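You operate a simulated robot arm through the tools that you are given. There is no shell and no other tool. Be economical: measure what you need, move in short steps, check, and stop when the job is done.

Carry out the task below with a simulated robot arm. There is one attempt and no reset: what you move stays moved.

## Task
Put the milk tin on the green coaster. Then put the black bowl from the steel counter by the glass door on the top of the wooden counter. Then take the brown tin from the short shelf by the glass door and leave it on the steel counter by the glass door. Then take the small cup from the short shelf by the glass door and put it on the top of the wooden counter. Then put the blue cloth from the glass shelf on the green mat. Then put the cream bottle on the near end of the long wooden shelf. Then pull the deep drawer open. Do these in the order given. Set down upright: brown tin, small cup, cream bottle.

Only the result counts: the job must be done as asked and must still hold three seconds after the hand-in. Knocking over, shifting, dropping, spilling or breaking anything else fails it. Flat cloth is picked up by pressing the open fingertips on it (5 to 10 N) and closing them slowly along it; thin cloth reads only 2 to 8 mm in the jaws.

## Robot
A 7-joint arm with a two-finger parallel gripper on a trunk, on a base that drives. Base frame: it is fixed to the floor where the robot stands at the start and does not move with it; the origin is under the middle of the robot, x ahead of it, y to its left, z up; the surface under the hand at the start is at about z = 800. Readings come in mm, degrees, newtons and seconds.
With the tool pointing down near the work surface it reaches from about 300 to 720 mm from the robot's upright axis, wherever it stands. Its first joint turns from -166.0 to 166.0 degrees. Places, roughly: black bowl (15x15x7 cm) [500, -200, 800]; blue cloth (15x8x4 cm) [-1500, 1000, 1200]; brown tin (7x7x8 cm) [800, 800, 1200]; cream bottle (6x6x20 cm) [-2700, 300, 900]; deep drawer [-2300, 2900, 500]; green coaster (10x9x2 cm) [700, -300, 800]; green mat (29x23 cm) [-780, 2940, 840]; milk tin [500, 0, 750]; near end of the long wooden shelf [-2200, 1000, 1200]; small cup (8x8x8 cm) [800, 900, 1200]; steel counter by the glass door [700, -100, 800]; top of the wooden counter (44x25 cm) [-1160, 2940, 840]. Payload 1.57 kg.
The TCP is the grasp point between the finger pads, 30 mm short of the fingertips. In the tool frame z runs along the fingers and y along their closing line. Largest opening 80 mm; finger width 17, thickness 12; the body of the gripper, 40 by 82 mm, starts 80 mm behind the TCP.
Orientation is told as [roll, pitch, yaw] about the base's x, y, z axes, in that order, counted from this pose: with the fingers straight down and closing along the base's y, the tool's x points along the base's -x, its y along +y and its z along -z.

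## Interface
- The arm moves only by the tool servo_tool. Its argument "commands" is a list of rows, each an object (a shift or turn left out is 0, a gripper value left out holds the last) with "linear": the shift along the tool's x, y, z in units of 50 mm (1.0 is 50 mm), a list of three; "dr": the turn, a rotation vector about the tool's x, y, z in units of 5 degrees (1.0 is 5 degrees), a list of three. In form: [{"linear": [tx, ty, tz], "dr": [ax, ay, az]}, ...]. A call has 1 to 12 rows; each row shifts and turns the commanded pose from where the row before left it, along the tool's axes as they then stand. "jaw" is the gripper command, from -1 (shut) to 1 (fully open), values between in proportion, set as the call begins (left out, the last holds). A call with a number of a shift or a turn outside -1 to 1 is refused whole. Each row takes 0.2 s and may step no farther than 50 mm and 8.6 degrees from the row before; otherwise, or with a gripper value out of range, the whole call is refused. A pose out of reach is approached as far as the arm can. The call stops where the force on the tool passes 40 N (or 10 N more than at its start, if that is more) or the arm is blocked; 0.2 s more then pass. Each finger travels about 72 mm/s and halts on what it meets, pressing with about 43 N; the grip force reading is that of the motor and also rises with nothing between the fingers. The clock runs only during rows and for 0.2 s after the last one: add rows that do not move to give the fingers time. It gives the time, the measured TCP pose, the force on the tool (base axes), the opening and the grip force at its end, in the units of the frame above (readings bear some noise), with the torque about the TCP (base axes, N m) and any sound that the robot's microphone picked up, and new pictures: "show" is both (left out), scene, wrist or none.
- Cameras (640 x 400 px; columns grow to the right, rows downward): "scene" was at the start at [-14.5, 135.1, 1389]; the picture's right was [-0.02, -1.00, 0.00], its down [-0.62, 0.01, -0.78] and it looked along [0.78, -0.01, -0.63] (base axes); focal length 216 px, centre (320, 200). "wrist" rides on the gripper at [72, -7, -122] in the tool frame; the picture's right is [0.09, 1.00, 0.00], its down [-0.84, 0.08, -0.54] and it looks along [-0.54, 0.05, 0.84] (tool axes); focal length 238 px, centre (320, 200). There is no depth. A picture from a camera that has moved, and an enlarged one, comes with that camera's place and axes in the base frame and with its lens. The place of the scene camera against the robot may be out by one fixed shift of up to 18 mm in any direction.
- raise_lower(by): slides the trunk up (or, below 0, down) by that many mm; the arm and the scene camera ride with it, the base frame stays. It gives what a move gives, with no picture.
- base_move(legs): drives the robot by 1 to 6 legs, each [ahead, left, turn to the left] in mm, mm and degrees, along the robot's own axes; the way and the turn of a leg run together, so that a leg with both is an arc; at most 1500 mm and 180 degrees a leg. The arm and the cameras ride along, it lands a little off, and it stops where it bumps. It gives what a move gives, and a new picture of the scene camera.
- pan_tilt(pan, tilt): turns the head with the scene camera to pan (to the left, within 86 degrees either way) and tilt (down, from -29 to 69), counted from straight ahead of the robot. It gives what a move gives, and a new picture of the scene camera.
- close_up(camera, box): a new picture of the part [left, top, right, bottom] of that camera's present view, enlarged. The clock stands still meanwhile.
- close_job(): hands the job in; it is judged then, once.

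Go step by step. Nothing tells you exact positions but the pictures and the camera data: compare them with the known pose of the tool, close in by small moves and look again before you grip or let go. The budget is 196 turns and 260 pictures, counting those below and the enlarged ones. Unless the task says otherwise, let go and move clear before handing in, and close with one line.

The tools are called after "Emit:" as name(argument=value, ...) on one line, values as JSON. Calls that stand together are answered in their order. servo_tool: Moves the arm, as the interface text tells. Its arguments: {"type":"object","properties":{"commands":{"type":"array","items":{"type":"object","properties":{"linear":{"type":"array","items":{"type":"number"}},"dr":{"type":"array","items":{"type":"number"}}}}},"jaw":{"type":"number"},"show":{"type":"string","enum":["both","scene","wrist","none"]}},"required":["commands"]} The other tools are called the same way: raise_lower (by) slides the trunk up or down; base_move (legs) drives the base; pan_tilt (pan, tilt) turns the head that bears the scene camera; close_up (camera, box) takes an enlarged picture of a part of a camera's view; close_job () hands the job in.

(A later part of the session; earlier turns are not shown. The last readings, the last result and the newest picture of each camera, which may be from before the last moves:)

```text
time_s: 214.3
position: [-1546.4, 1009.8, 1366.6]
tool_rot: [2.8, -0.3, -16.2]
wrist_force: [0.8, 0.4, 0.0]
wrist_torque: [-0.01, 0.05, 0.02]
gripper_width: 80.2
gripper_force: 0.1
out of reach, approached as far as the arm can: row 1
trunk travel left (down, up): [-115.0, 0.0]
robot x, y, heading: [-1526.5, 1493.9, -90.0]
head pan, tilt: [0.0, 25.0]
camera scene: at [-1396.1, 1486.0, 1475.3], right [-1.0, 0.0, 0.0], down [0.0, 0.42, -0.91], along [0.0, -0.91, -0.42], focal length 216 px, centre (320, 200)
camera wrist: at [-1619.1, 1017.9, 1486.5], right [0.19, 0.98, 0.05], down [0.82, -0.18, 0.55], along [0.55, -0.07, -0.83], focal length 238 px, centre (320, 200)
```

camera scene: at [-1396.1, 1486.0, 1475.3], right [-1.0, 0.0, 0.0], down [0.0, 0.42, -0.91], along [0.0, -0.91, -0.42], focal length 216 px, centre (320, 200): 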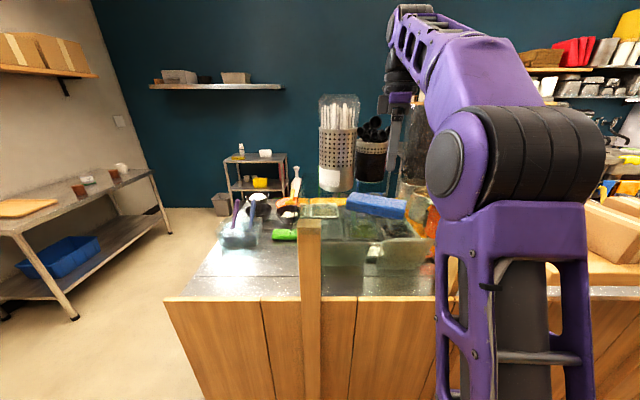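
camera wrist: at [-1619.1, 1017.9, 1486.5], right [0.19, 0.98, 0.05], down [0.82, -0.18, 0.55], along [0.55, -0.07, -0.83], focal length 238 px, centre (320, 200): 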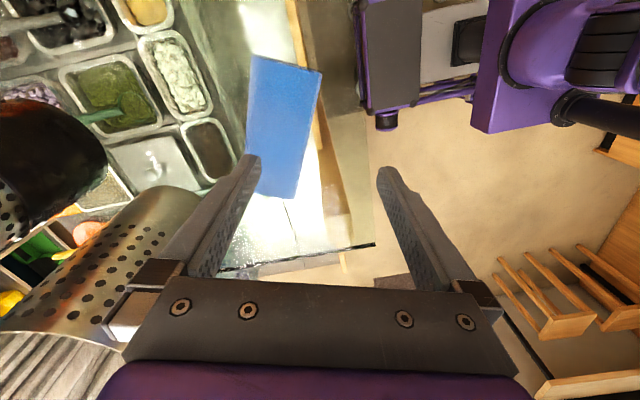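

Emit:
close_up(camera="wrist", box=[200, 30, 380, 220])

Emit:
base_move(legs=[[60, 0, 0]])

```text
2.11 times, centred on (290, 125) of wrist
camera zoom: at [-1619.1, 1017.9, 1486.5], right [0.19, 0.98, 0.05], down [0.82, -0.18, 0.55], along [0.55, -0.07, -0.83], focal length 502 px, centre (383, 358)
```

zoom: 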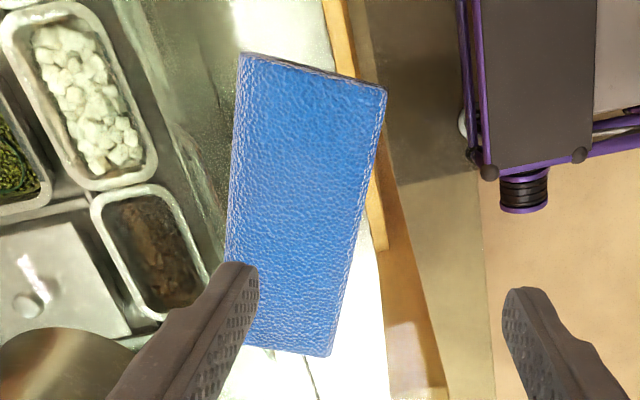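

```text
time_s: 215.2
position: [-1545.7, 950.7, 1365.6]
tool_rot: [2.8, -0.3, -16.1]
wrist_force: [-0.7, -0.4, 0.5]
wrist_torque: [0.01, 0.01, 0.01]
gripper_width: 79.9
gripper_force: 0.1
trunk travel left (down, up): [-115.0, 0.0]
robot x, y, heading: [-1525.3, 1432.6, -90.3]
head pan, tilt: [0.0, 25.0]
camera scene: at [-1396.1, 1426.4, 1475.3], right [-1.0, 0.0, 0.0], down [0.0, 0.42, -0.91], along [0.0, -0.91, -0.42], focal length 216 px, centre (320, 200)
```

scene: 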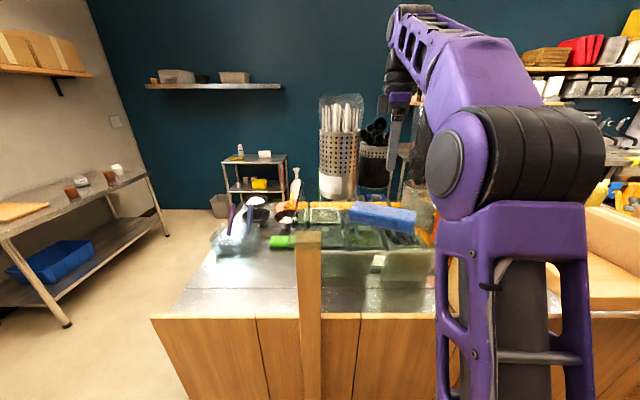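

The cloth is about 150 × 64 mm on top, so the open jaws can straddle it from above. I'll lower and align.

Emit:
servo_tool(commands=[{"linear": [0, 0.37, 0.5]}, {"linear": [0, 0, 0.5], "dr": [0.56, 0, 0.6]}, {"dr": [0, 0, 0.6]}, {}], jaw=1)

```text
time_s: 216.2
position: [-1537.8, 969.1, 1317.1]
tool_rot: [-0.2, -0.1, -22.1]
wrist_force: [0.5, 0.8, -0.3]
wrist_torque: [0.03, 0.01, 0.0]
gripper_width: 79.9
gripper_force: 0.1
trunk travel left (down, up): [-115.0, 0.0]
robot x, y, heading: [-1525.0, 1432.5, -90.2]
head pan, tilt: [0.0, 25.0]
camera scene: at [-1396.1, 1426.5, 1475.3], right [-1.0, 0.0, 0.0], down [0.0, 0.42, -0.91], along [0.0, -0.91, -0.42], focal length 216 px, centre (320, 200)
camera wrist: at [-1608.9, 991.1, 1437.3], right [0.29, 0.96, 0.0], down [0.8, -0.24, 0.55], along [0.52, -0.16, -0.84], focal length 238 px, centre (320, 200)
```

scene: 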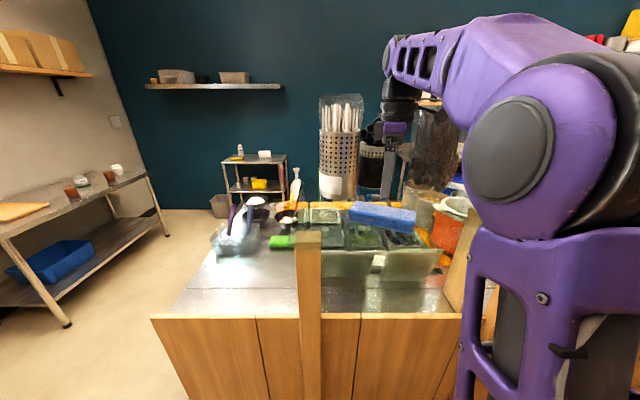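
wrist: 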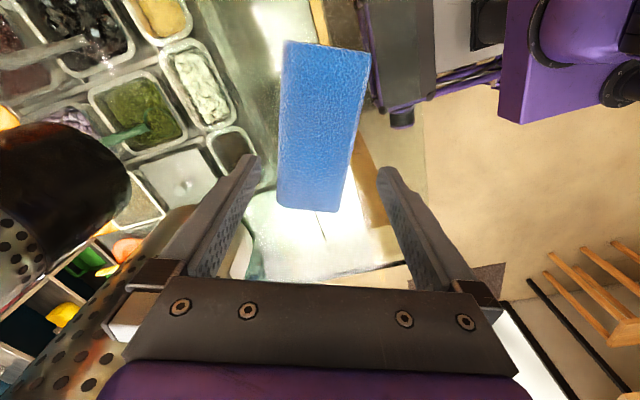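

Emit:
servo_tool(commands=[{"linear": [0, -0.08, 0.4], "dr": [0, 0, 0.48]}, {"linear": [0, 0, 0.5]}, {}])

Emit:
close_up(camera="scene", box=[320, 170, 450, 260])

```text
time_s: 217.1
position: [-1539.1, 966.0, 1272.3]
tool_rot: [0.0, -0.3, -24.6]
wrist_force: [0.3, 0.9, -0.1]
wrist_torque: [0.01, -0.02, 0.0]
gripper_width: 79.8
gripper_force: 0.0
trunk travel left (down, up): [-115.0, 0.0]
robot x, y, heading: [-1526.8, 1436.0, -89.9]
head pan, tilt: [0.0, 25.0]
camera scene: at [-1396.1, 1426.6, 1475.3], right [-1.0, 0.0, 0.0], down [0.0, 0.42, -0.91], along [0.0, -0.91, -0.42], focal length 216 px, centre (320, 200)
camera wrist: at [-1608.5, 990.5, 1393.8], right [0.33, 0.94, 0.0], down [0.79, -0.28, 0.55], along [0.51, -0.18, -0.84], focal length 238 px, centre (320, 200)
```

scene: 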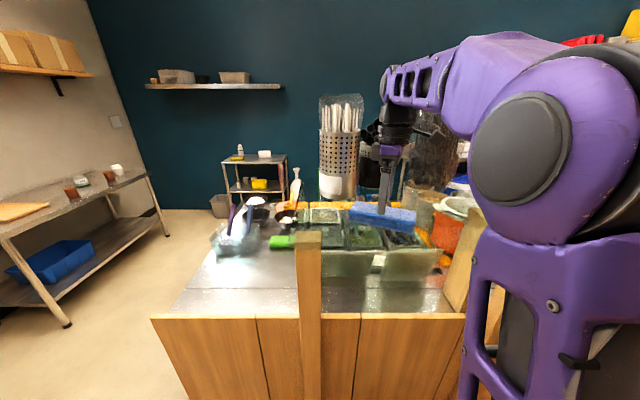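
wrist: 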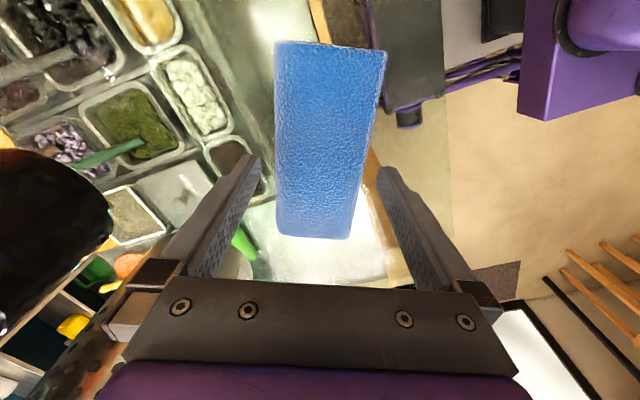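

```text
4.44 times, centred on (385, 215) of scene
camera zoom: at [-1396.1, 1426.6, 1475.3], right [-1.0, 0.0, 0.0], down [0.0, 0.42, -0.91], along [0.0, -0.91, -0.42], focal length 958 px, centre (31, 133)
```

zoom: 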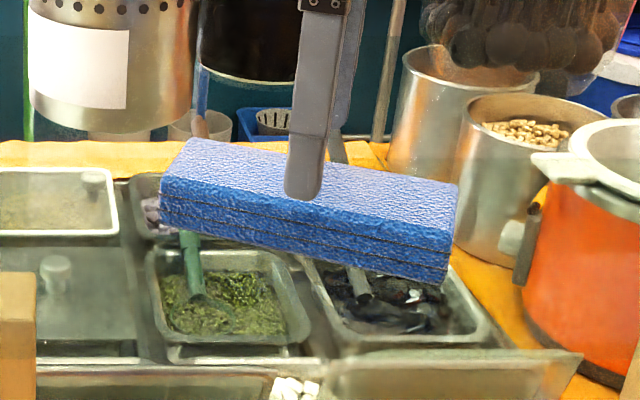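

The fingers straddle the cloth well. I'll descend in small steps, watching force, to take it near the glass.

Emit:
servo_tool(commands=[{"linear": [0, 0, 0.3]}, {"linear": [0, 0, 0.3]}, {}], show="none")

Emit:
close_up(camera="scene", box=[320, 170, 450, 260])

```text
time_s: 217.8
position: [-1540.3, 966.6, 1242.2]
tool_rot: [-0.1, -0.2, -24.4]
wrist_force: [-0.1, 0.4, 0.3]
wrist_torque: [0.01, 0.0, 0.01]
gripper_width: 80.2
gripper_force: 0.1
trunk travel left (down, up): [-115.0, 0.0]
robot x, y, heading: [-1525.1, 1430.2, -89.7]
head pan, tilt: [0.0, 25.0]
```

```text
4.44 times, centred on (385, 215) of scene
camera zoom: at [-1396.1, 1426.6, 1475.3], right [-1.0, 0.0, 0.0], down [0.0, 0.42, -0.91], along [0.0, -0.91, -0.42], focal length 958 px, centre (31, 133)
```

zoom: 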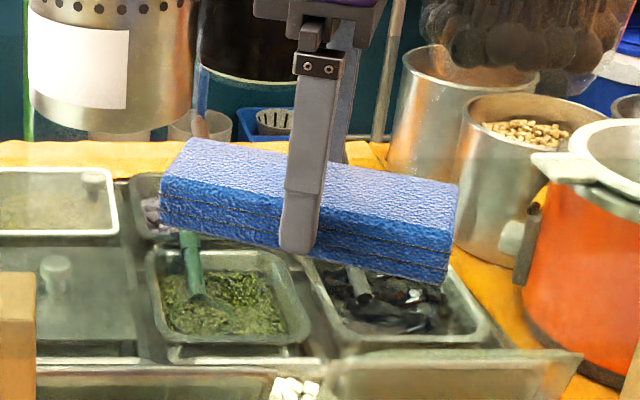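

Emit:
servo_tool(commands=[{}, {}, {}, {}, {"linear": [0, 0, -0.3]}, {}], jaw=-1)

```text
time_s: 219.2
position: [-1540.8, 965.5, 1257.6]
tool_rot: [0.0, -0.2, -24.5]
wrist_force: [-0.9, 0.4, -0.9]
wrist_torque: [-0.03, 0.01, -0.03]
gripper_width: 68.7
gripper_force: 43.2
trunk travel left (down, up): [-115.0, 0.0]
robot x, y, heading: [-1522.1, 1430.3, -89.9]
head pan, tilt: [0.0, 25.0]
camera scene: at [-1396.1, 1426.6, 1475.3], right [-1.0, 0.0, 0.0], down [0.0, 0.42, -0.91], along [0.0, -0.91, -0.42], focal length 216 px, centre (320, 200)
camera wrist: at [-1609.3, 990.2, 1377.9], right [0.33, 0.94, 0.0], down [0.79, -0.28, 0.55], along [0.51, -0.18, -0.84], focal length 238 px, centre (320, 200)
```

scene: 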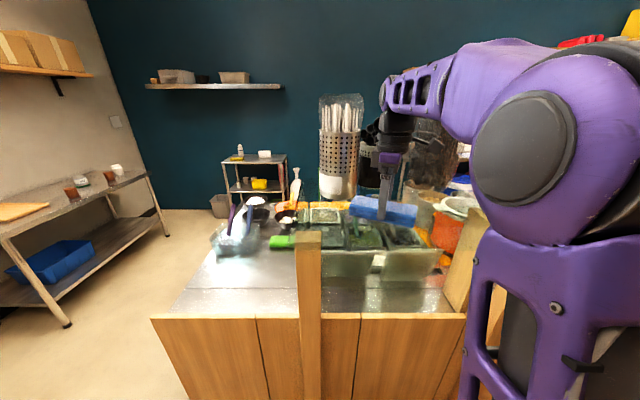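
wrist: 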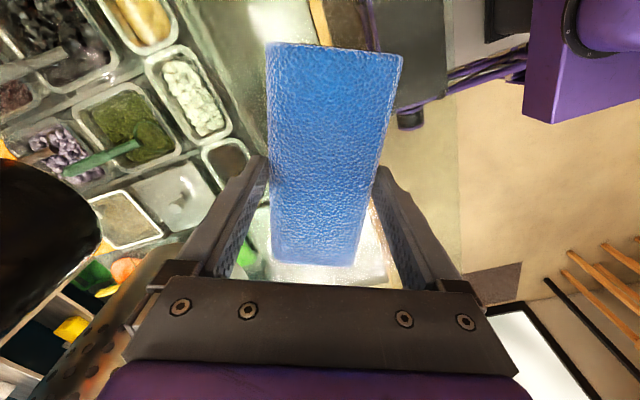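

The cloth is gripped (68.7 mm wide). I'll lift it, back away, and drive to the mat.

Emit:
servo_tool(commands=[{"linear": [0, 0, -0.8]}, {"linear": [0, 0, -0.8]}, {}], show="wrist")

Emit:
base_move(legs=[[-450, 0, 0], [0, 0, 90], [0, 0, 90], [0, -745, 0], [300, 0, 0]])

```text
time_s: 220.1
position: [-1540.1, 966.3, 1337.1]
tool_rot: [-0.1, -0.3, -24.7]
wrist_force: [-0.3, -0.5, -0.8]
wrist_torque: [-0.02, 0.0, 0.0]
gripper_width: 68.7
gripper_force: 42.9
trunk travel left (down, up): [-115.0, 0.0]
robot x, y, heading: [-1524.3, 1429.0, -90.1]
head pan, tilt: [0.0, 25.0]
camera wrist: at [-1608.7, 990.1, 1458.3], right [0.33, 0.94, 0.0], down [0.79, -0.28, 0.55], along [0.51, -0.18, -0.84], focal length 238 px, centre (320, 200)
```

wrist: 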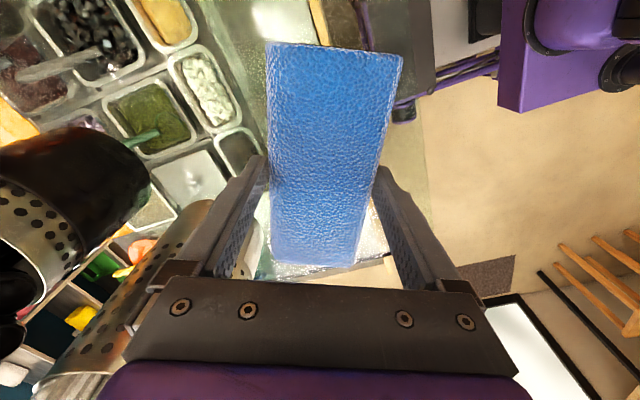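

```text
time_s: 239.6
position: [-787.8, 2671.6, 1338.3]
tool_rot: [-0.1, -0.3, 157.0]
wrist_force: [0.7, 0.3, -1.5]
wrist_torque: [0.02, -0.01, -0.01]
gripper_width: 69.0
gripper_force: 43.2
trunk travel left (down, up): [-115.0, 0.0]
robot x, y, heading: [-790.2, 2203.4, 91.5]
head pan, tilt: [0.0, 25.0]
camera scene: at [-938.6, 2200.6, 1475.3], right [1.0, 0.03, 0.0], down [0.01, -0.42, -0.91], along [-0.03, 0.91, -0.42], focal length 216 px, centre (320, 200)
```

scene: 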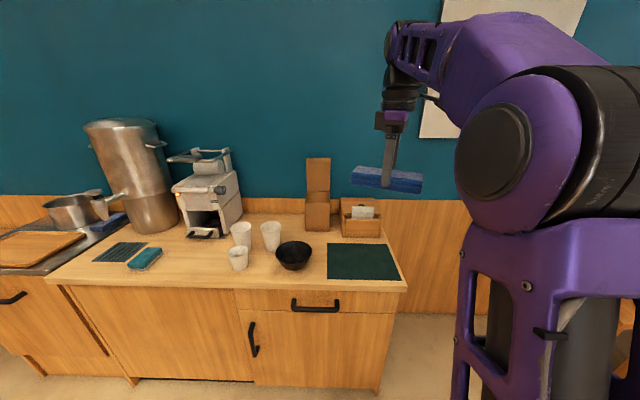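

The mat centre reads about (-788, 2938). I'll drive in, lower the trunk, and square the cloth with the mat.

Emit:
base_move(legs=[[170, 0, -1.5]])

Emit:
raise_lower(by=-65)

Emit:
servo_tool(commands=[{"linear": [0, 0, 0.9], "dr": [0, 0, -1]}, {"linear": [0, 0, 0.9], "dr": [0, 0, -1]}, {"linear": [0, 0, 0.9], "dr": [0, 0, -1]}, {"linear": [0, 0, 0.9], "dr": [0, 0, -1]}, {"linear": [0, 0, 0.9], "dr": [0, 0, -0.8]}, {}])

```text
time_s: 241.0
position: [-776.2, 2840.9, 1336.5]
tool_rot: [-0.1, -0.3, 155.5]
wrist_force: [0.9, -0.2, -0.4]
wrist_torque: [-0.02, 0.02, -0.03]
gripper_width: 69.0
gripper_force: 42.6
trunk travel left (down, up): [-115.0, 0.0]
robot x, y, heading: [-788.6, 2375.8, 89.9]
head pan, tilt: [0.0, 25.0]
camera scene: at [-941.1, 2373.5, 1475.3], right [1.0, 0.0, 0.0], down [0.0, -0.42, -0.91], along [0.0, 0.91, -0.42], focal length 216 px, centre (320, 200)
```

scene: 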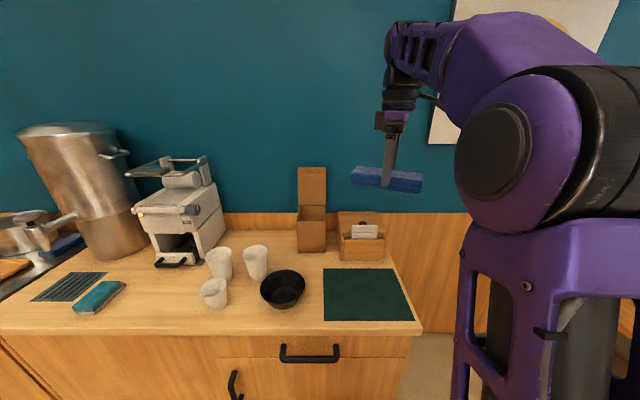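

```text
time_s: 242.1
position: [-775.7, 2841.6, 1272.1]
tool_rot: [-0.1, -0.2, 155.4]
wrist_force: [1.1, -0.1, -0.5]
wrist_torque: [-0.01, 0.0, 0.0]
gripper_width: 68.8
gripper_force: 43.1
trunk travel left (down, up): [-50.0, 65.0]
robot x, y, heading: [-789.7, 2375.6, 89.9]
head pan, tilt: [0.0, 25.0]
```

```text
time_s: 243.5
position: [-777.2, 2841.0, 1043.9]
tool_rot: [-0.2, -0.2, 179.5]
wrist_force: [-0.2, -0.2, -0.8]
wrist_torque: [-0.03, -0.02, -0.02]
gripper_width: 69.0
gripper_force: 42.8
trunk travel left (down, up): [-50.0, 65.0]
robot x, y, heading: [-790.4, 2374.6, 90.1]
head pan, tilt: [0.0, 25.0]
camera scene: at [-941.1, 2373.5, 1410.3], right [1.0, 0.0, 0.0], down [0.0, -0.42, -0.91], along [0.0, 0.91, -0.42], focal length 216 px, centre (320, 200)
camera wrist: at [-705.8, 2845.9, 1165.3], right [0.08, -1.0, 0.0], down [-0.84, -0.07, 0.54], along [-0.54, -0.04, -0.84], focal length 238 px, centre (320, 200)
```

scene: 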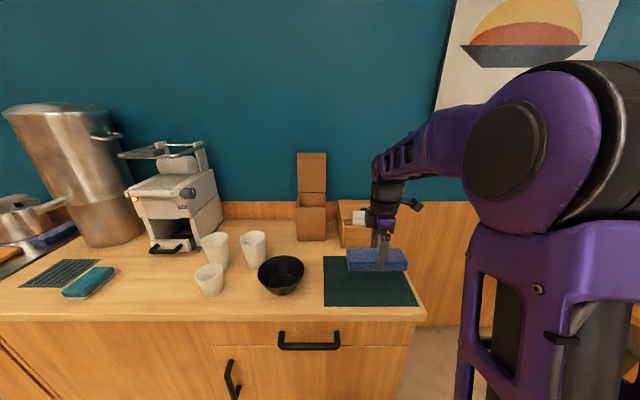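
wrist: 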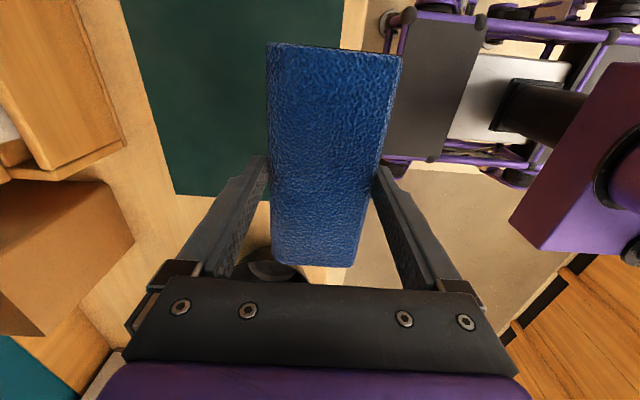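

The mat spans x -927..-645, y 2829..3057. I'll centre the cloth over it and lower.

Emit:
servo_tool(commands=[{"linear": [-0.18, -0.7, 0]}, {"linear": [0, -0.7, 0]}, {"linear": [0, -0.64, 0]}, {"linear": [0, 0, 0.8]}, {"linear": [0, 0, 0.8]}, {"linear": [0, 0, 0.7]}, {}])

```text
time_s: 245.1
position: [-782.7, 2943.7, 930.3]
tool_rot: [-0.1, -0.2, 179.5]
wrist_force: [0.7, -0.3, -1.2]
wrist_torque: [0.03, 0.01, -0.02]
gripper_width: 68.7
gripper_force: 42.9
trunk travel left (down, up): [-50.0, 65.0]
robot x, y, heading: [-790.7, 2374.2, 90.0]
head pan, tilt: [0.0, 25.0]
camera scene: at [-941.1, 2373.5, 1410.3], right [1.0, 0.0, 0.0], down [0.0, -0.42, -0.91], along [0.0, 0.91, -0.42], focal length 216 px, centre (320, 200)
camera wrist: at [-711.8, 2948.4, 1051.9], right [0.08, -1.0, 0.0], down [-0.84, -0.07, 0.54], along [-0.54, -0.04, -0.84], focal length 238 px, centre (320, 200)
```

scene: 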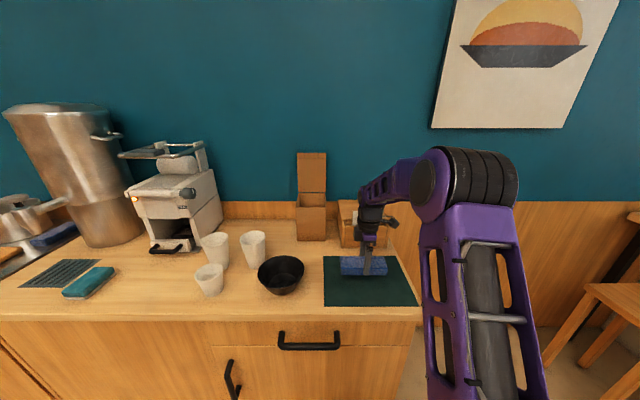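
wrist: 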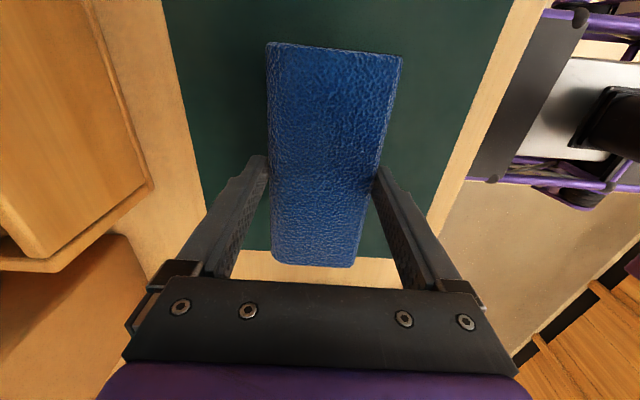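

Emit:
servo_tool(commands=[{"linear": [0, 0, 0.3]}, {"linear": [0, 0, 0.1]}, {}], show="none")

Emit:
servo_tool(commands=[{"linear": [0, 0, 0.08]}, {"linear": [0, 0, 0.06]}, {}], show="none")

Emit:
servo_tool(commands=[{"linear": [0, 0, 0.06]}, {}], show="none")

```text
time_s: 245.9
position: [-786.3, 2943.7, 912.8]
tool_rot: [-0.2, -0.2, 179.5]
wrist_force: [-0.2, 0.0, -0.1]
wrist_torque: [-0.04, 0.03, 0.02]
gripper_width: 69.0
gripper_force: 43.3
trunk travel left (down, up): [-50.0, 65.0]
robot x, y, heading: [-791.3, 2374.3, 90.1]
head pan, tilt: [0.0, 25.0]
```

```text
time_s: 246.7
position: [-784.9, 2943.6, 905.9]
tool_rot: [-0.2, -0.3, 179.4]
wrist_force: [0.6, 0.1, -0.3]
wrist_torque: [0.0, 0.0, -0.02]
gripper_width: 69.0
gripper_force: 42.5
trunk travel left (down, up): [-50.0, 65.0]
robot x, y, heading: [-790.4, 2374.0, 90.0]
head pan, tilt: [0.0, 25.0]
```

```text
time_s: 247.3
position: [-785.7, 2944.3, 903.2]
tool_rot: [-0.1, -0.2, 179.5]
wrist_force: [0.0, -0.8, -0.3]
wrist_torque: [-0.01, -0.02, -0.03]
gripper_width: 68.6
gripper_force: 43.1
trunk travel left (down, up): [-50.0, 65.0]
robot x, y, heading: [-787.9, 2372.9, 90.0]
head pan, tilt: [0.0, 25.0]
```

Emit:
servo_tool(commands=[{"linear": [0, 0, 0.08]}, {}], show="none")

Emit:
servo_tool(commands=[{"linear": [0, 0, 0.08]}, {}], show="none")

Emit:
close_up(camera="scene", box=[310, 220, 430, 320])

```text
time_s: 247.9
position: [-785.1, 2944.3, 898.5]
tool_rot: [-0.1, -0.2, 179.6]
wrist_force: [0.3, 0.0, -1.2]
wrist_torque: [-0.02, 0.03, 0.0]
gripper_width: 69.3
gripper_force: 42.6
trunk travel left (down, up): [-50.0, 65.0]
robot x, y, heading: [-790.2, 2376.5, 90.0]
head pan, tilt: [0.0, 25.0]
```

```text
time_s: 248.5
position: [-785.5, 2944.1, 894.8]
tool_rot: [-0.2, -0.2, 179.5]
wrist_force: [0.4, 0.9, -0.3]
wrist_torque: [-0.01, 0.0, 0.0]
gripper_width: 68.5
gripper_force: 43.6
trunk travel left (down, up): [-50.0, 65.0]
robot x, y, heading: [-794.3, 2374.0, 89.8]
head pan, tilt: [0.0, 25.0]
```

```text
4.00 times, centred on (370, 270) of scene
camera zoom: at [-941.1, 2373.4, 1410.3], right [1.0, 0.0, 0.0], down [0.0, -0.42, -0.91], along [0.0, 0.91, -0.42], focal length 862 px, centre (120, -80)
```

zoom: 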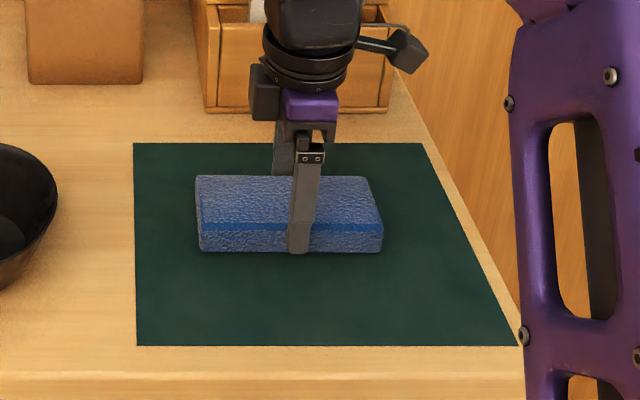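

Emit:
servo_tool(commands=[{"linear": [0, 0, 0.08]}, {}], show="none")

Emit:
servo_tool(commands=[{"linear": [0, 0, 0.06]}, {}], show="none")

Emit:
servo_tool(commands=[{"linear": [0, 0, 0.05]}, {}], show="none")

```text
time_s: 249.1
position: [-786.0, 2944.6, 892.7]
tool_rot: [-0.3, -0.1, 179.6]
wrist_force: [0.2, -1.5, 8.3]
wrist_torque: [-0.32, 0.22, 0.03]
gripper_width: 68.8
gripper_force: 42.9
trunk travel left (down, up): [-50.0, 65.0]
robot x, y, heading: [-788.5, 2373.5, 90.1]
head pan, tilt: [0.0, 25.0]
```

```text
time_s: 249.7
position: [-784.9, 2944.6, 891.3]
tool_rot: [-0.6, -0.2, 179.5]
wrist_force: [-0.1, -1.3, 36.6]
wrist_torque: [-1.4, 0.04, -0.03]
gripper_width: 69.1
gripper_force: 43.2
trunk travel left (down, up): [-50.0, 65.0]
robot x, y, heading: [-791.3, 2377.2, 90.6]
head pan, tilt: [0.0, 25.0]
```

```text
time_s: 250.1
position: [-786.4, 2944.5, 892.0]
tool_rot: [-0.9, -0.1, 179.5]
wrist_force: [-0.8, -4.5, 19.8]
wrist_torque: [-0.94, 0.06, 0.05]
gripper_width: 68.5
gripper_force: 43.0
trunk travel left (down, up): [-50.0, 65.0]
robot x, y, heading: [-790.1, 2374.6, 89.9]
head pan, tilt: [0.0, 25.0]
stopped in row 1: the force on the tool passed its limit at 50 N (the readings are from after the stop); the commanded pose is now the measured one
```

Contact is firm. I'll ease off, open the jaws, and rise.

Emit:
servo_tool(commands=[{"linear": [0, 0, -0.03]}, {}], show="none")

Emit:
servo_tool(commands=[{}, {}, {"linear": [0, 0, -0.4]}, {"linear": [0, 0, -0.8]}, {"linear": [0, 0, -0.9]}, {"linear": [0, 0.6, -0.7]}, {"linear": [0, 0.6, -0.7]}, {}], jaw=1)

```text
time_s: 250.7
position: [-785.3, 2945.2, 890.4]
tool_rot: [-0.7, -0.2, 179.5]
wrist_force: [1.0, -2.3, 14.0]
wrist_torque: [-0.43, -0.1, 0.02]
gripper_width: 68.9
gripper_force: 42.8
trunk travel left (down, up): [-50.0, 65.0]
robot x, y, heading: [-789.8, 2379.5, 90.0]
head pan, tilt: [0.0, 25.0]
```

```text
time_s: 252.5
position: [-784.5, 2884.4, 1066.4]
tool_rot: [-0.6, -0.2, 179.4]
wrist_force: [-0.4, -0.6, 0.3]
wrist_torque: [0.02, 0.01, 0.0]
gripper_width: 80.2
gripper_force: 0.1
trunk travel left (down, up): [-50.0, 65.0]
robot x, y, heading: [-792.6, 2376.7, 90.1]
head pan, tilt: [0.0, 25.0]
camera scene: at [-941.1, 2373.1, 1410.3], right [1.0, 0.0, 0.0], down [0.0, -0.42, -0.91], along [0.0, 0.91, -0.42], focal length 216 px, centre (320, 200)
camera wrist: at [-711.6, 2888.2, 1187.9], right [0.08, -1.0, -0.01], down [-0.84, -0.08, 0.54], along [-0.54, -0.04, -0.84], focal length 238 px, centre (320, 200)
```

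scene: 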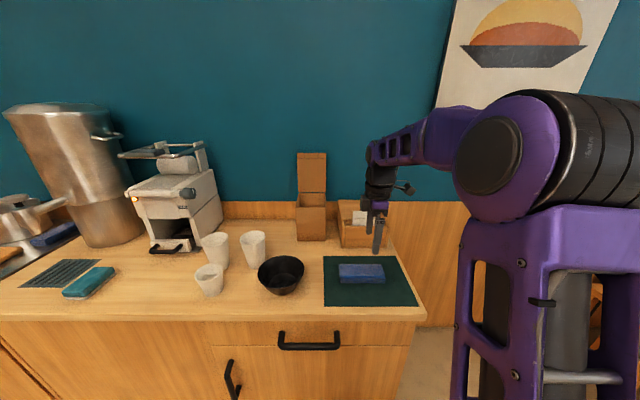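
wrist: 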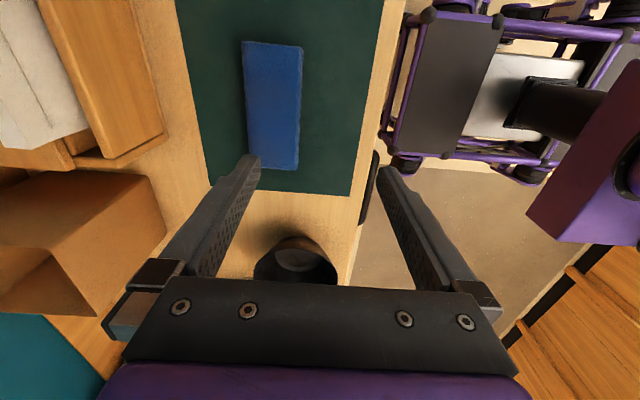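

The cloth lies on the mat. Next is the cream bottle at about (-2700, 300). I'll go round into the kitchen aisle and look from there.

Emit:
servo_tool(commands=[{"linear": [0, 0.7, -0.6]}, {"linear": [0, 0.7, -0.6]}, {"linear": [0, 0, -0.6]}, {}], show="none")

Emit:
base_move(legs=[[-700, 0, 0], [0, -490, 0], [-1500, 0, 0], [-500, 0, 0], [0, 0, 90]])

```text
time_s: 253.5
position: [-783.8, 2813.1, 1156.0]
tool_rot: [-0.7, -0.2, 179.6]
wrist_force: [0.0, 0.4, 0.4]
wrist_torque: [0.02, 0.01, -0.02]
gripper_width: 80.3
gripper_force: 0.0
trunk travel left (down, up): [-50.0, 65.0]
robot x, y, heading: [-792.4, 2374.7, 90.3]
head pan, tilt: [0.0, 25.0]
```

```text
time_s: 275.7
position: [-722.2, -342.6, 1154.5]
tool_rot: [-0.6, -0.2, -90.4]
wrist_force: [0.5, -0.6, -0.5]
wrist_torque: [0.01, 0.01, -0.03]
gripper_width: 80.0
gripper_force: 0.1
trunk travel left (down, up): [-50.0, 65.0]
robot x, y, heading: [-284.9, -344.8, -179.8]
head pan, tilt: [0.0, 25.0]
camera scene: at [-295.0, -491.8, 1410.3], right [0.0, 1.0, 0.0], down [0.42, 0.0, -0.91], along [-0.91, 0.0, -0.42], focal length 216 px, centre (320, 200)
```

scene: 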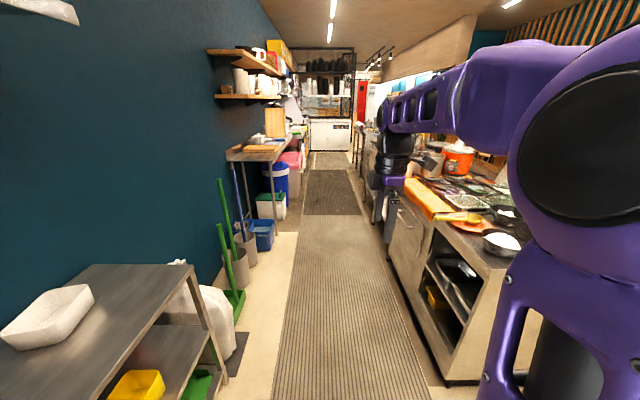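

The aisle is open between y ≈ -1000 and 190. I'll drive west along it and look toward the bottle.

Emit:
base_move(legs=[[1500, 0, 0], [250, 0, 0]])

Emit:
pan_tilt(pan=-40, tilt=25)

```text
time_s: 284.6
position: [-2481.0, -366.5, 1154.5]
tool_rot: [-0.6, -0.2, -89.7]
wrist_force: [0.0, 0.4, 0.0]
wrist_torque: [0.0, 0.0, -0.01]
gripper_width: 79.9
gripper_force: 0.1
trunk travel left (down, up): [-50.0, 65.0]
robot x, y, heading: [-2040.9, -369.0, -179.2]
head pan, tilt: [0.0, 25.0]
camera scene: at [-2052.5, -511.3, 1410.3], right [-0.02, 1.0, 0.0], down [0.42, 0.01, -0.91], along [-0.91, -0.01, -0.42], focal length 216 px, centre (320, 200)
```

scene: 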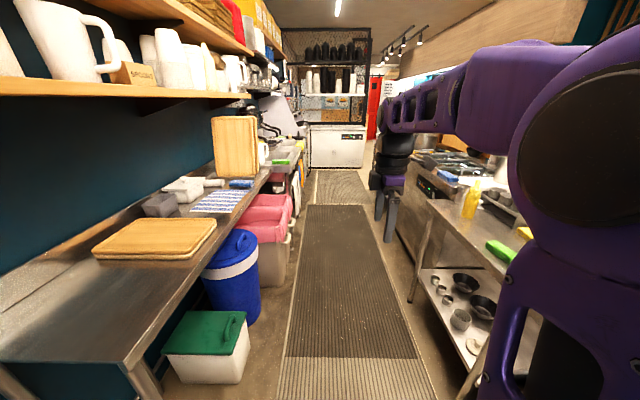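

```text
time_s: 285.7
position: [-2480.4, -368.7, 1154.9]
tool_rot: [-0.5, -0.3, -89.6]
wrist_force: [0.0, -0.2, -0.6]
wrist_torque: [0.01, -0.01, -0.01]
gripper_width: 80.1
gripper_force: 0.0
trunk travel left (down, up): [-50.0, 65.0]
robot x, y, heading: [-2040.6, -363.3, -179.2]
head pan, tilt: [-40.0, 25.0]
camera scene: at [-2032.0, -451.8, 1410.3], right [0.63, 0.78, 0.0], down [0.33, -0.27, -0.91], along [-0.7, 0.57, -0.42], focal length 216 px, centre (320, 200)
```

scene: 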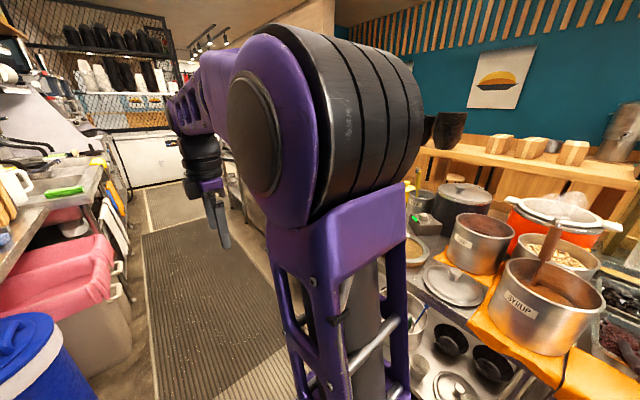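

I'll drive a bit further and turn to face the counter at the bottle's place.

Emit:
base_move(legs=[[580, 0, 0], [0, 0, -90]])

Emit:
pan_tilt(pan=0, tilt=35)

```text
time_s: 292.9
position: [-2629.0, 59.9, 1154.5]
tool_rot: [-0.6, -0.2, -179.8]
wrist_force: [0.7, -0.7, 0.4]
wrist_torque: [0.01, 0.0, -0.01]
gripper_width: 80.1
gripper_force: 0.0
trunk travel left (down, up): [-50.0, 65.0]
robot x, y, heading: [-2628.1, -378.8, 90.8]
head pan, tilt: [-40.0, 25.0]
camera scene: at [-2720.2, -403.1, 1410.3], right [0.78, -0.63, 0.0], down [-0.27, -0.33, -0.91], along [0.57, 0.7, -0.42], focal length 216 px, centre (320, 200)
```

scene: 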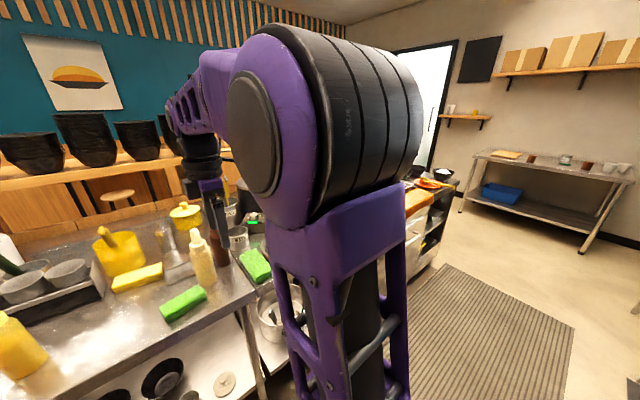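

```text
time_s: 294.0
position: [-2629.6, 58.4, 1156.1]
tool_rot: [-0.6, -0.2, -179.7]
wrist_force: [-0.8, 0.8, 0.3]
wrist_torque: [0.01, -0.01, 0.02]
gripper_width: 79.9
gripper_force: 0.0
trunk travel left (down, up): [-50.0, 65.0]
robot x, y, heading: [-2630.0, -383.4, 90.8]
head pan, tilt: [0.0, 35.0]
camera scene: at [-2779.6, -386.5, 1394.6], right [1.0, 0.01, 0.0], down [0.01, -0.57, -0.82], along [-0.01, 0.82, -0.57], focal length 216 px, centre (320, 200)
```

scene: 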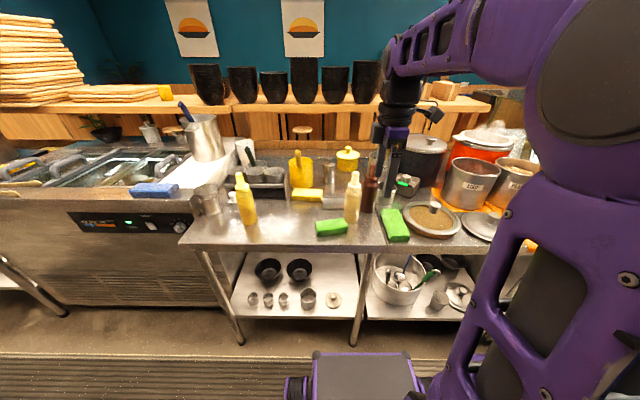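

The cream bottle stands at about (-2653, 306), with a dark bottle behind on its right. I'll zoom in for shape and spacing.

Emit:
close_up(camera="scene", box=[300, 140, 420, 240])

Emit:
close_up(camera="wrist", box=[0, 0, 640, 400])

```text
4.00 times, centred on (360, 190) of scene
camera zoom: at [-2779.6, -386.5, 1394.6], right [1.0, 0.01, 0.0], down [0.01, -0.57, -0.82], along [-0.01, 0.82, -0.57], focal length 862 px, centre (160, 240)
```

zoom: 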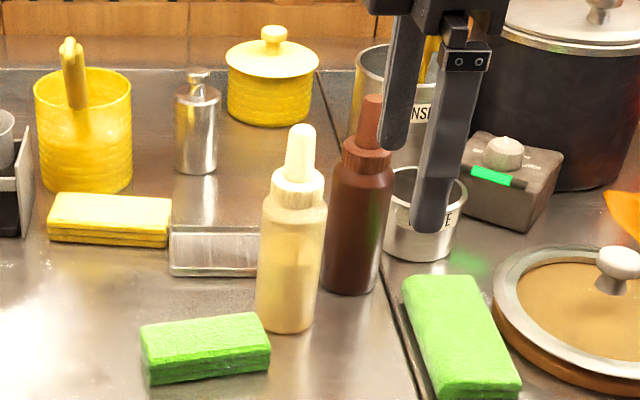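

```text
1.00 times, centred on (320, 200) of wrist (not enlarged: the box is as wide or as high as the picture)
camera zoom: at [-2556.5, 65.2, 1276.1], right [0.1, -1.0, -0.01], down [-0.83, -0.09, 0.54], along [-0.54, -0.04, -0.84], focal length 238 px, centre (320, 200)
```

zoom: 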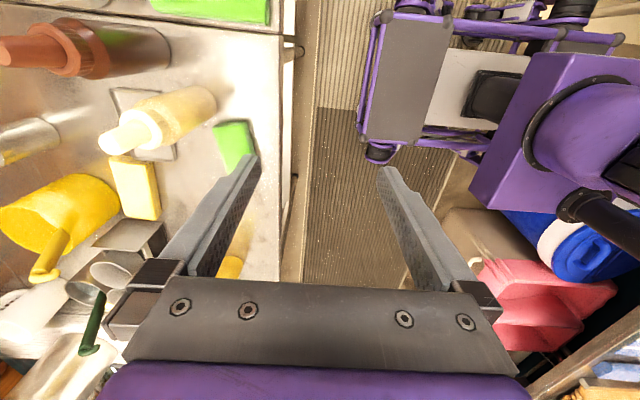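

The bottle's top is at z ≈ 1035 and its axis at about (-2665, 285). I'll bring the base closer before gripping.

Emit:
base_move(legs=[[165, 30, -0.8]])

Emit:
servo_tool(commands=[{"linear": [0, 0, 0.2]}, {}], show="wrist")

```text
time_s: 295.5
position: [-2653.0, 223.0, 1154.8]
tool_rot: [-0.6, -0.1, 179.4]
wrist_force: [-0.6, -0.9, -0.2]
wrist_torque: [0.03, 0.01, 0.0]
gripper_width: 80.1
gripper_force: 0.0
trunk travel left (down, up): [-50.0, 65.0]
robot x, y, heading: [-2656.8, -216.8, 90.3]
head pan, tilt: [0.0, 35.0]
camera scene: at [-2810.9, -221.2, 1394.6], right [1.0, 0.0, 0.0], down [0.0, -0.57, -0.82], along [0.0, 0.82, -0.57], focal length 216 px, centre (320, 200)
```

scene: 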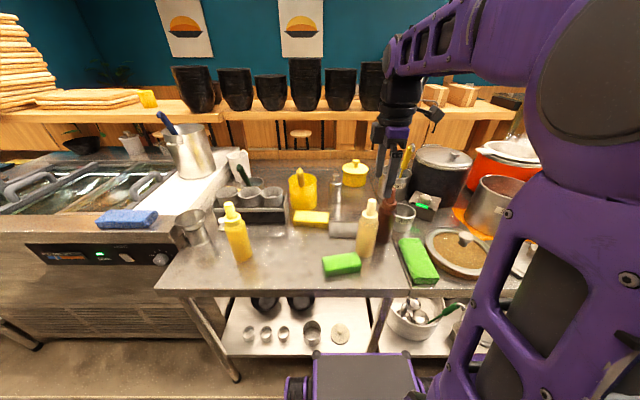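

```text
time_s: 296.1
position: [-2652.9, 222.9, 1145.0]
tool_rot: [-0.6, -0.3, 179.5]
wrist_force: [-0.9, 0.1, 0.3]
wrist_torque: [0.0, 0.01, 0.01]
gripper_width: 80.2
gripper_force: 0.1
trunk travel left (down, up): [-50.0, 65.0]
robot x, y, heading: [-2661.1, -216.1, 90.2]
head pan, tilt: [0.0, 35.0]
camera wrist: at [-2581.5, 227.5, 1266.5], right [0.08, -1.0, -0.01], down [-0.84, -0.08, 0.54], along [-0.54, -0.04, -0.84], focal length 238 px, centre (320, 200)
```

wrist: 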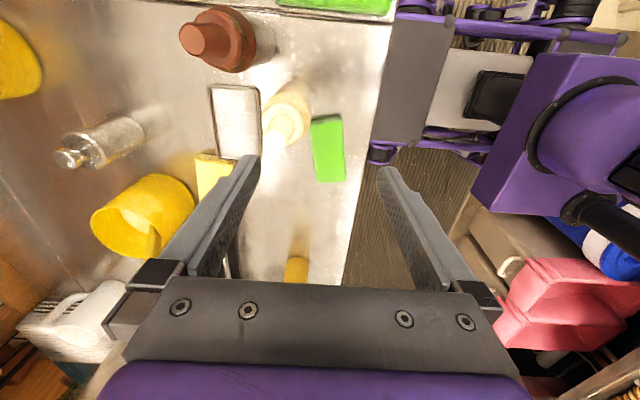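

Emit:
close_up(camera="wrist", box=[170, 0, 370, 200])

Emit:
close_up(camera="scene", box=[300, 170, 440, 290])

```text
2.00 times, centred on (270, 100) of wrist
camera zoom: at [-2581.5, 227.5, 1266.5], right [0.08, -1.0, -0.01], down [-0.84, -0.08, 0.54], along [-0.54, -0.04, -0.84], focal length 477 px, centre (420, 400)
```

zoom: 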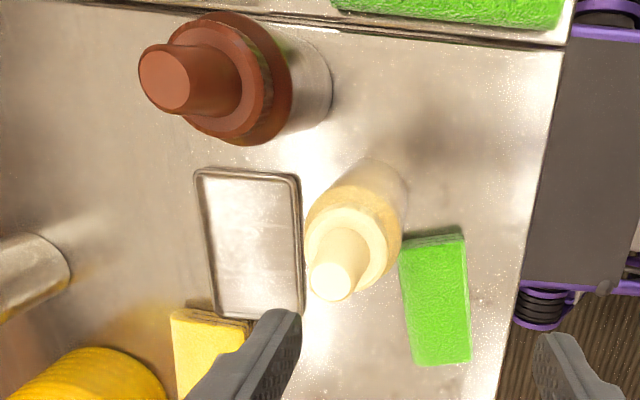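

```text
3.33 times, centred on (370, 230) of scene
camera zoom: at [-2810.9, -221.1, 1394.6], right [1.0, 0.0, 0.0], down [0.0, -0.57, -0.82], along [0.0, 0.82, -0.57], focal length 719 px, centre (153, 100)
```

zoom: 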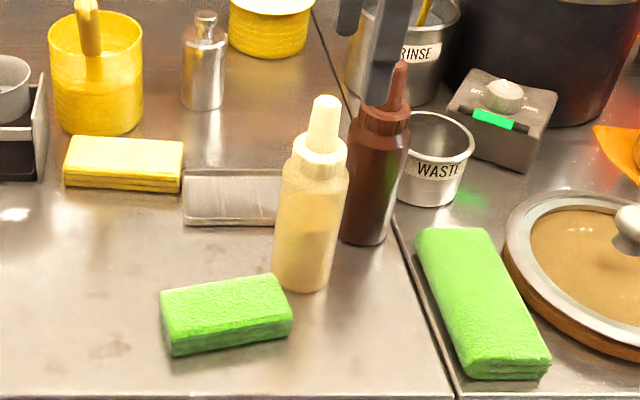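

The bottle's axis is about (-2656, 262) with its top at z ≈ 1060, too tall to grip straight down on the body. I'll turn the tool so that the fingers close along x and tilt it 45° to come in from the front.

Emit:
servo_tool(commands=[{"dr": [0, 0, 1], "linear": [0, 0.3, 0]}, {"dr": [0, 0, 1], "linear": [0, 0.3, 0]}, {"dr": [0, 0, 1]}, {"dr": [0, 0, 1]}, {"dr": [0, 0, 1]}, {"dr": [0, 0, 1]}, {"dr": [0, 0, 1]}, {"dr": [0, 0, 1]}, {"dr": [0, 0, 1]}, {"dr": [0, 0, 1]}, {"dr": [0, 0, 1]}, {"dr": [0, 0, 1]}], show="none")

Emit:
servo_tool(commands=[{"dr": [0, 0, 1]}, {"dr": [0, 0, 1]}, {"dr": [0, 0, 1]}, {"dr": [0, 0, 1]}, {"dr": [0, 0, 1]}, {"dr": [0, 0, 0.9]}, {}], show="wrist")

```text
time_s: 298.7
position: [-2655.7, 193.4, 1143.7]
tool_rot: [-0.2, -0.6, 119.4]
wrist_force: [0.3, 0.1, 0.4]
wrist_torque: [-0.02, 0.02, -0.01]
gripper_width: 79.8
gripper_force: 0.0
trunk travel left (down, up): [-50.0, 65.0]
robot x, y, heading: [-2662.8, -217.0, 89.9]
head pan, tilt: [0.0, 35.0]
```

```text
time_s: 300.3
position: [-2654.8, 193.6, 1144.6]
tool_rot: [0.2, -0.7, 90.1]
wrist_force: [-0.7, 0.1, -0.2]
wrist_torque: [0.02, -0.02, 0.0]
gripper_width: 80.3
gripper_force: 0.0
trunk travel left (down, up): [-50.0, 65.0]
robot x, y, heading: [-2658.3, -219.2, 90.2]
head pan, tilt: [0.0, 35.0]
camera wrist: at [-2648.7, 120.0, 1265.4], right [-1.0, -0.09, 0.0], down [-0.08, 0.83, 0.55], along [-0.05, 0.55, -0.83], focal length 238 px, centre (320, 200)
```

wrist: 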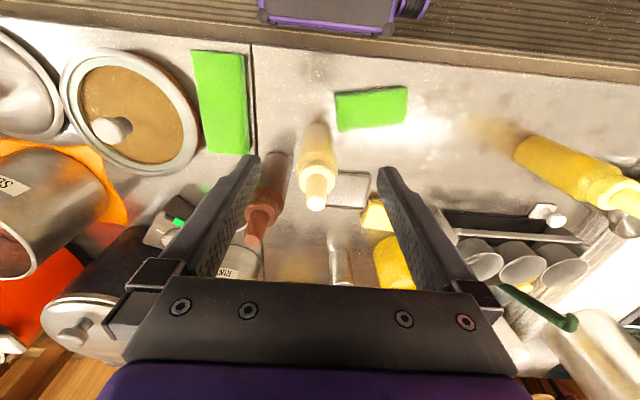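

I'll tilt the tool 45° toward the bottle while still high.

Emit:
servo_tool(commands=[{"dr": [0, -1, 0]}, {"dr": [0, -1, 0]}, {"dr": [0, -1, 0]}, {"dr": [0, -1, 0]}, {"dr": [0, -1, 0]}, {"dr": [0, -1, 0]}, {"dr": [0, -1, 0]}, {"dr": [0, -1, 0]}, {"dr": [0, -1, 0]}, {}])

```text
time_s: 301.5
position: [-2651.8, 207.4, 1079.4]
tool_rot: [0.6, -15.2, 89.6]
wrist_force: [-0.3, -0.3, -0.7]
wrist_torque: [-0.03, 0.0, 0.04]
gripper_width: 80.0
gripper_force: 0.1
trunk travel left (down, up): [-50.0, 65.0]
robot x, y, heading: [-2657.1, -215.3, 89.9]
head pan, tilt: [0.0, 35.0]
stopped in row 6: the arm was blocked; the commanded pose is now the measured one
camera scene: at [-2794.5, -218.6, 1408.8], right [0.98, -0.18, 0.0], down [-0.08, -0.43, -0.9], along [0.16, 0.88, -0.44], focal length 216 px, centre (320, 200)
camera wrist: at [-2645.8, 105.5, 1177.2], right [-1.0, -0.08, -0.01], down [-0.07, 0.67, 0.74], along [-0.05, 0.74, -0.67], focal length 238 px, centre (320, 200)
```

scene: 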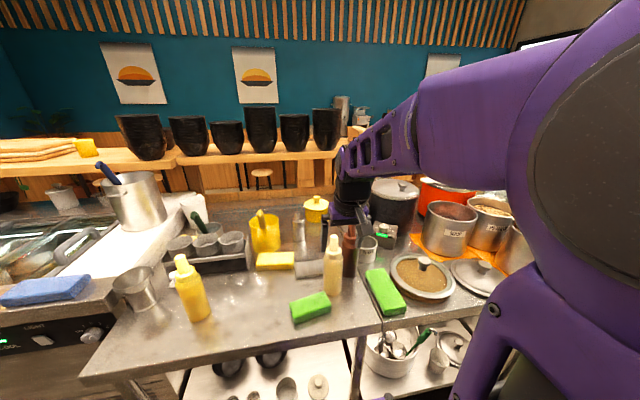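
wrist: 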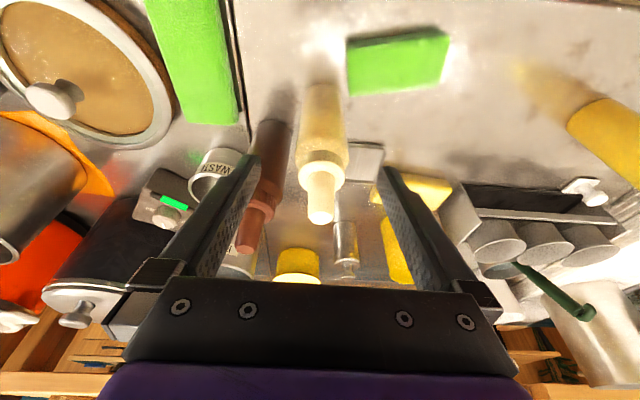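

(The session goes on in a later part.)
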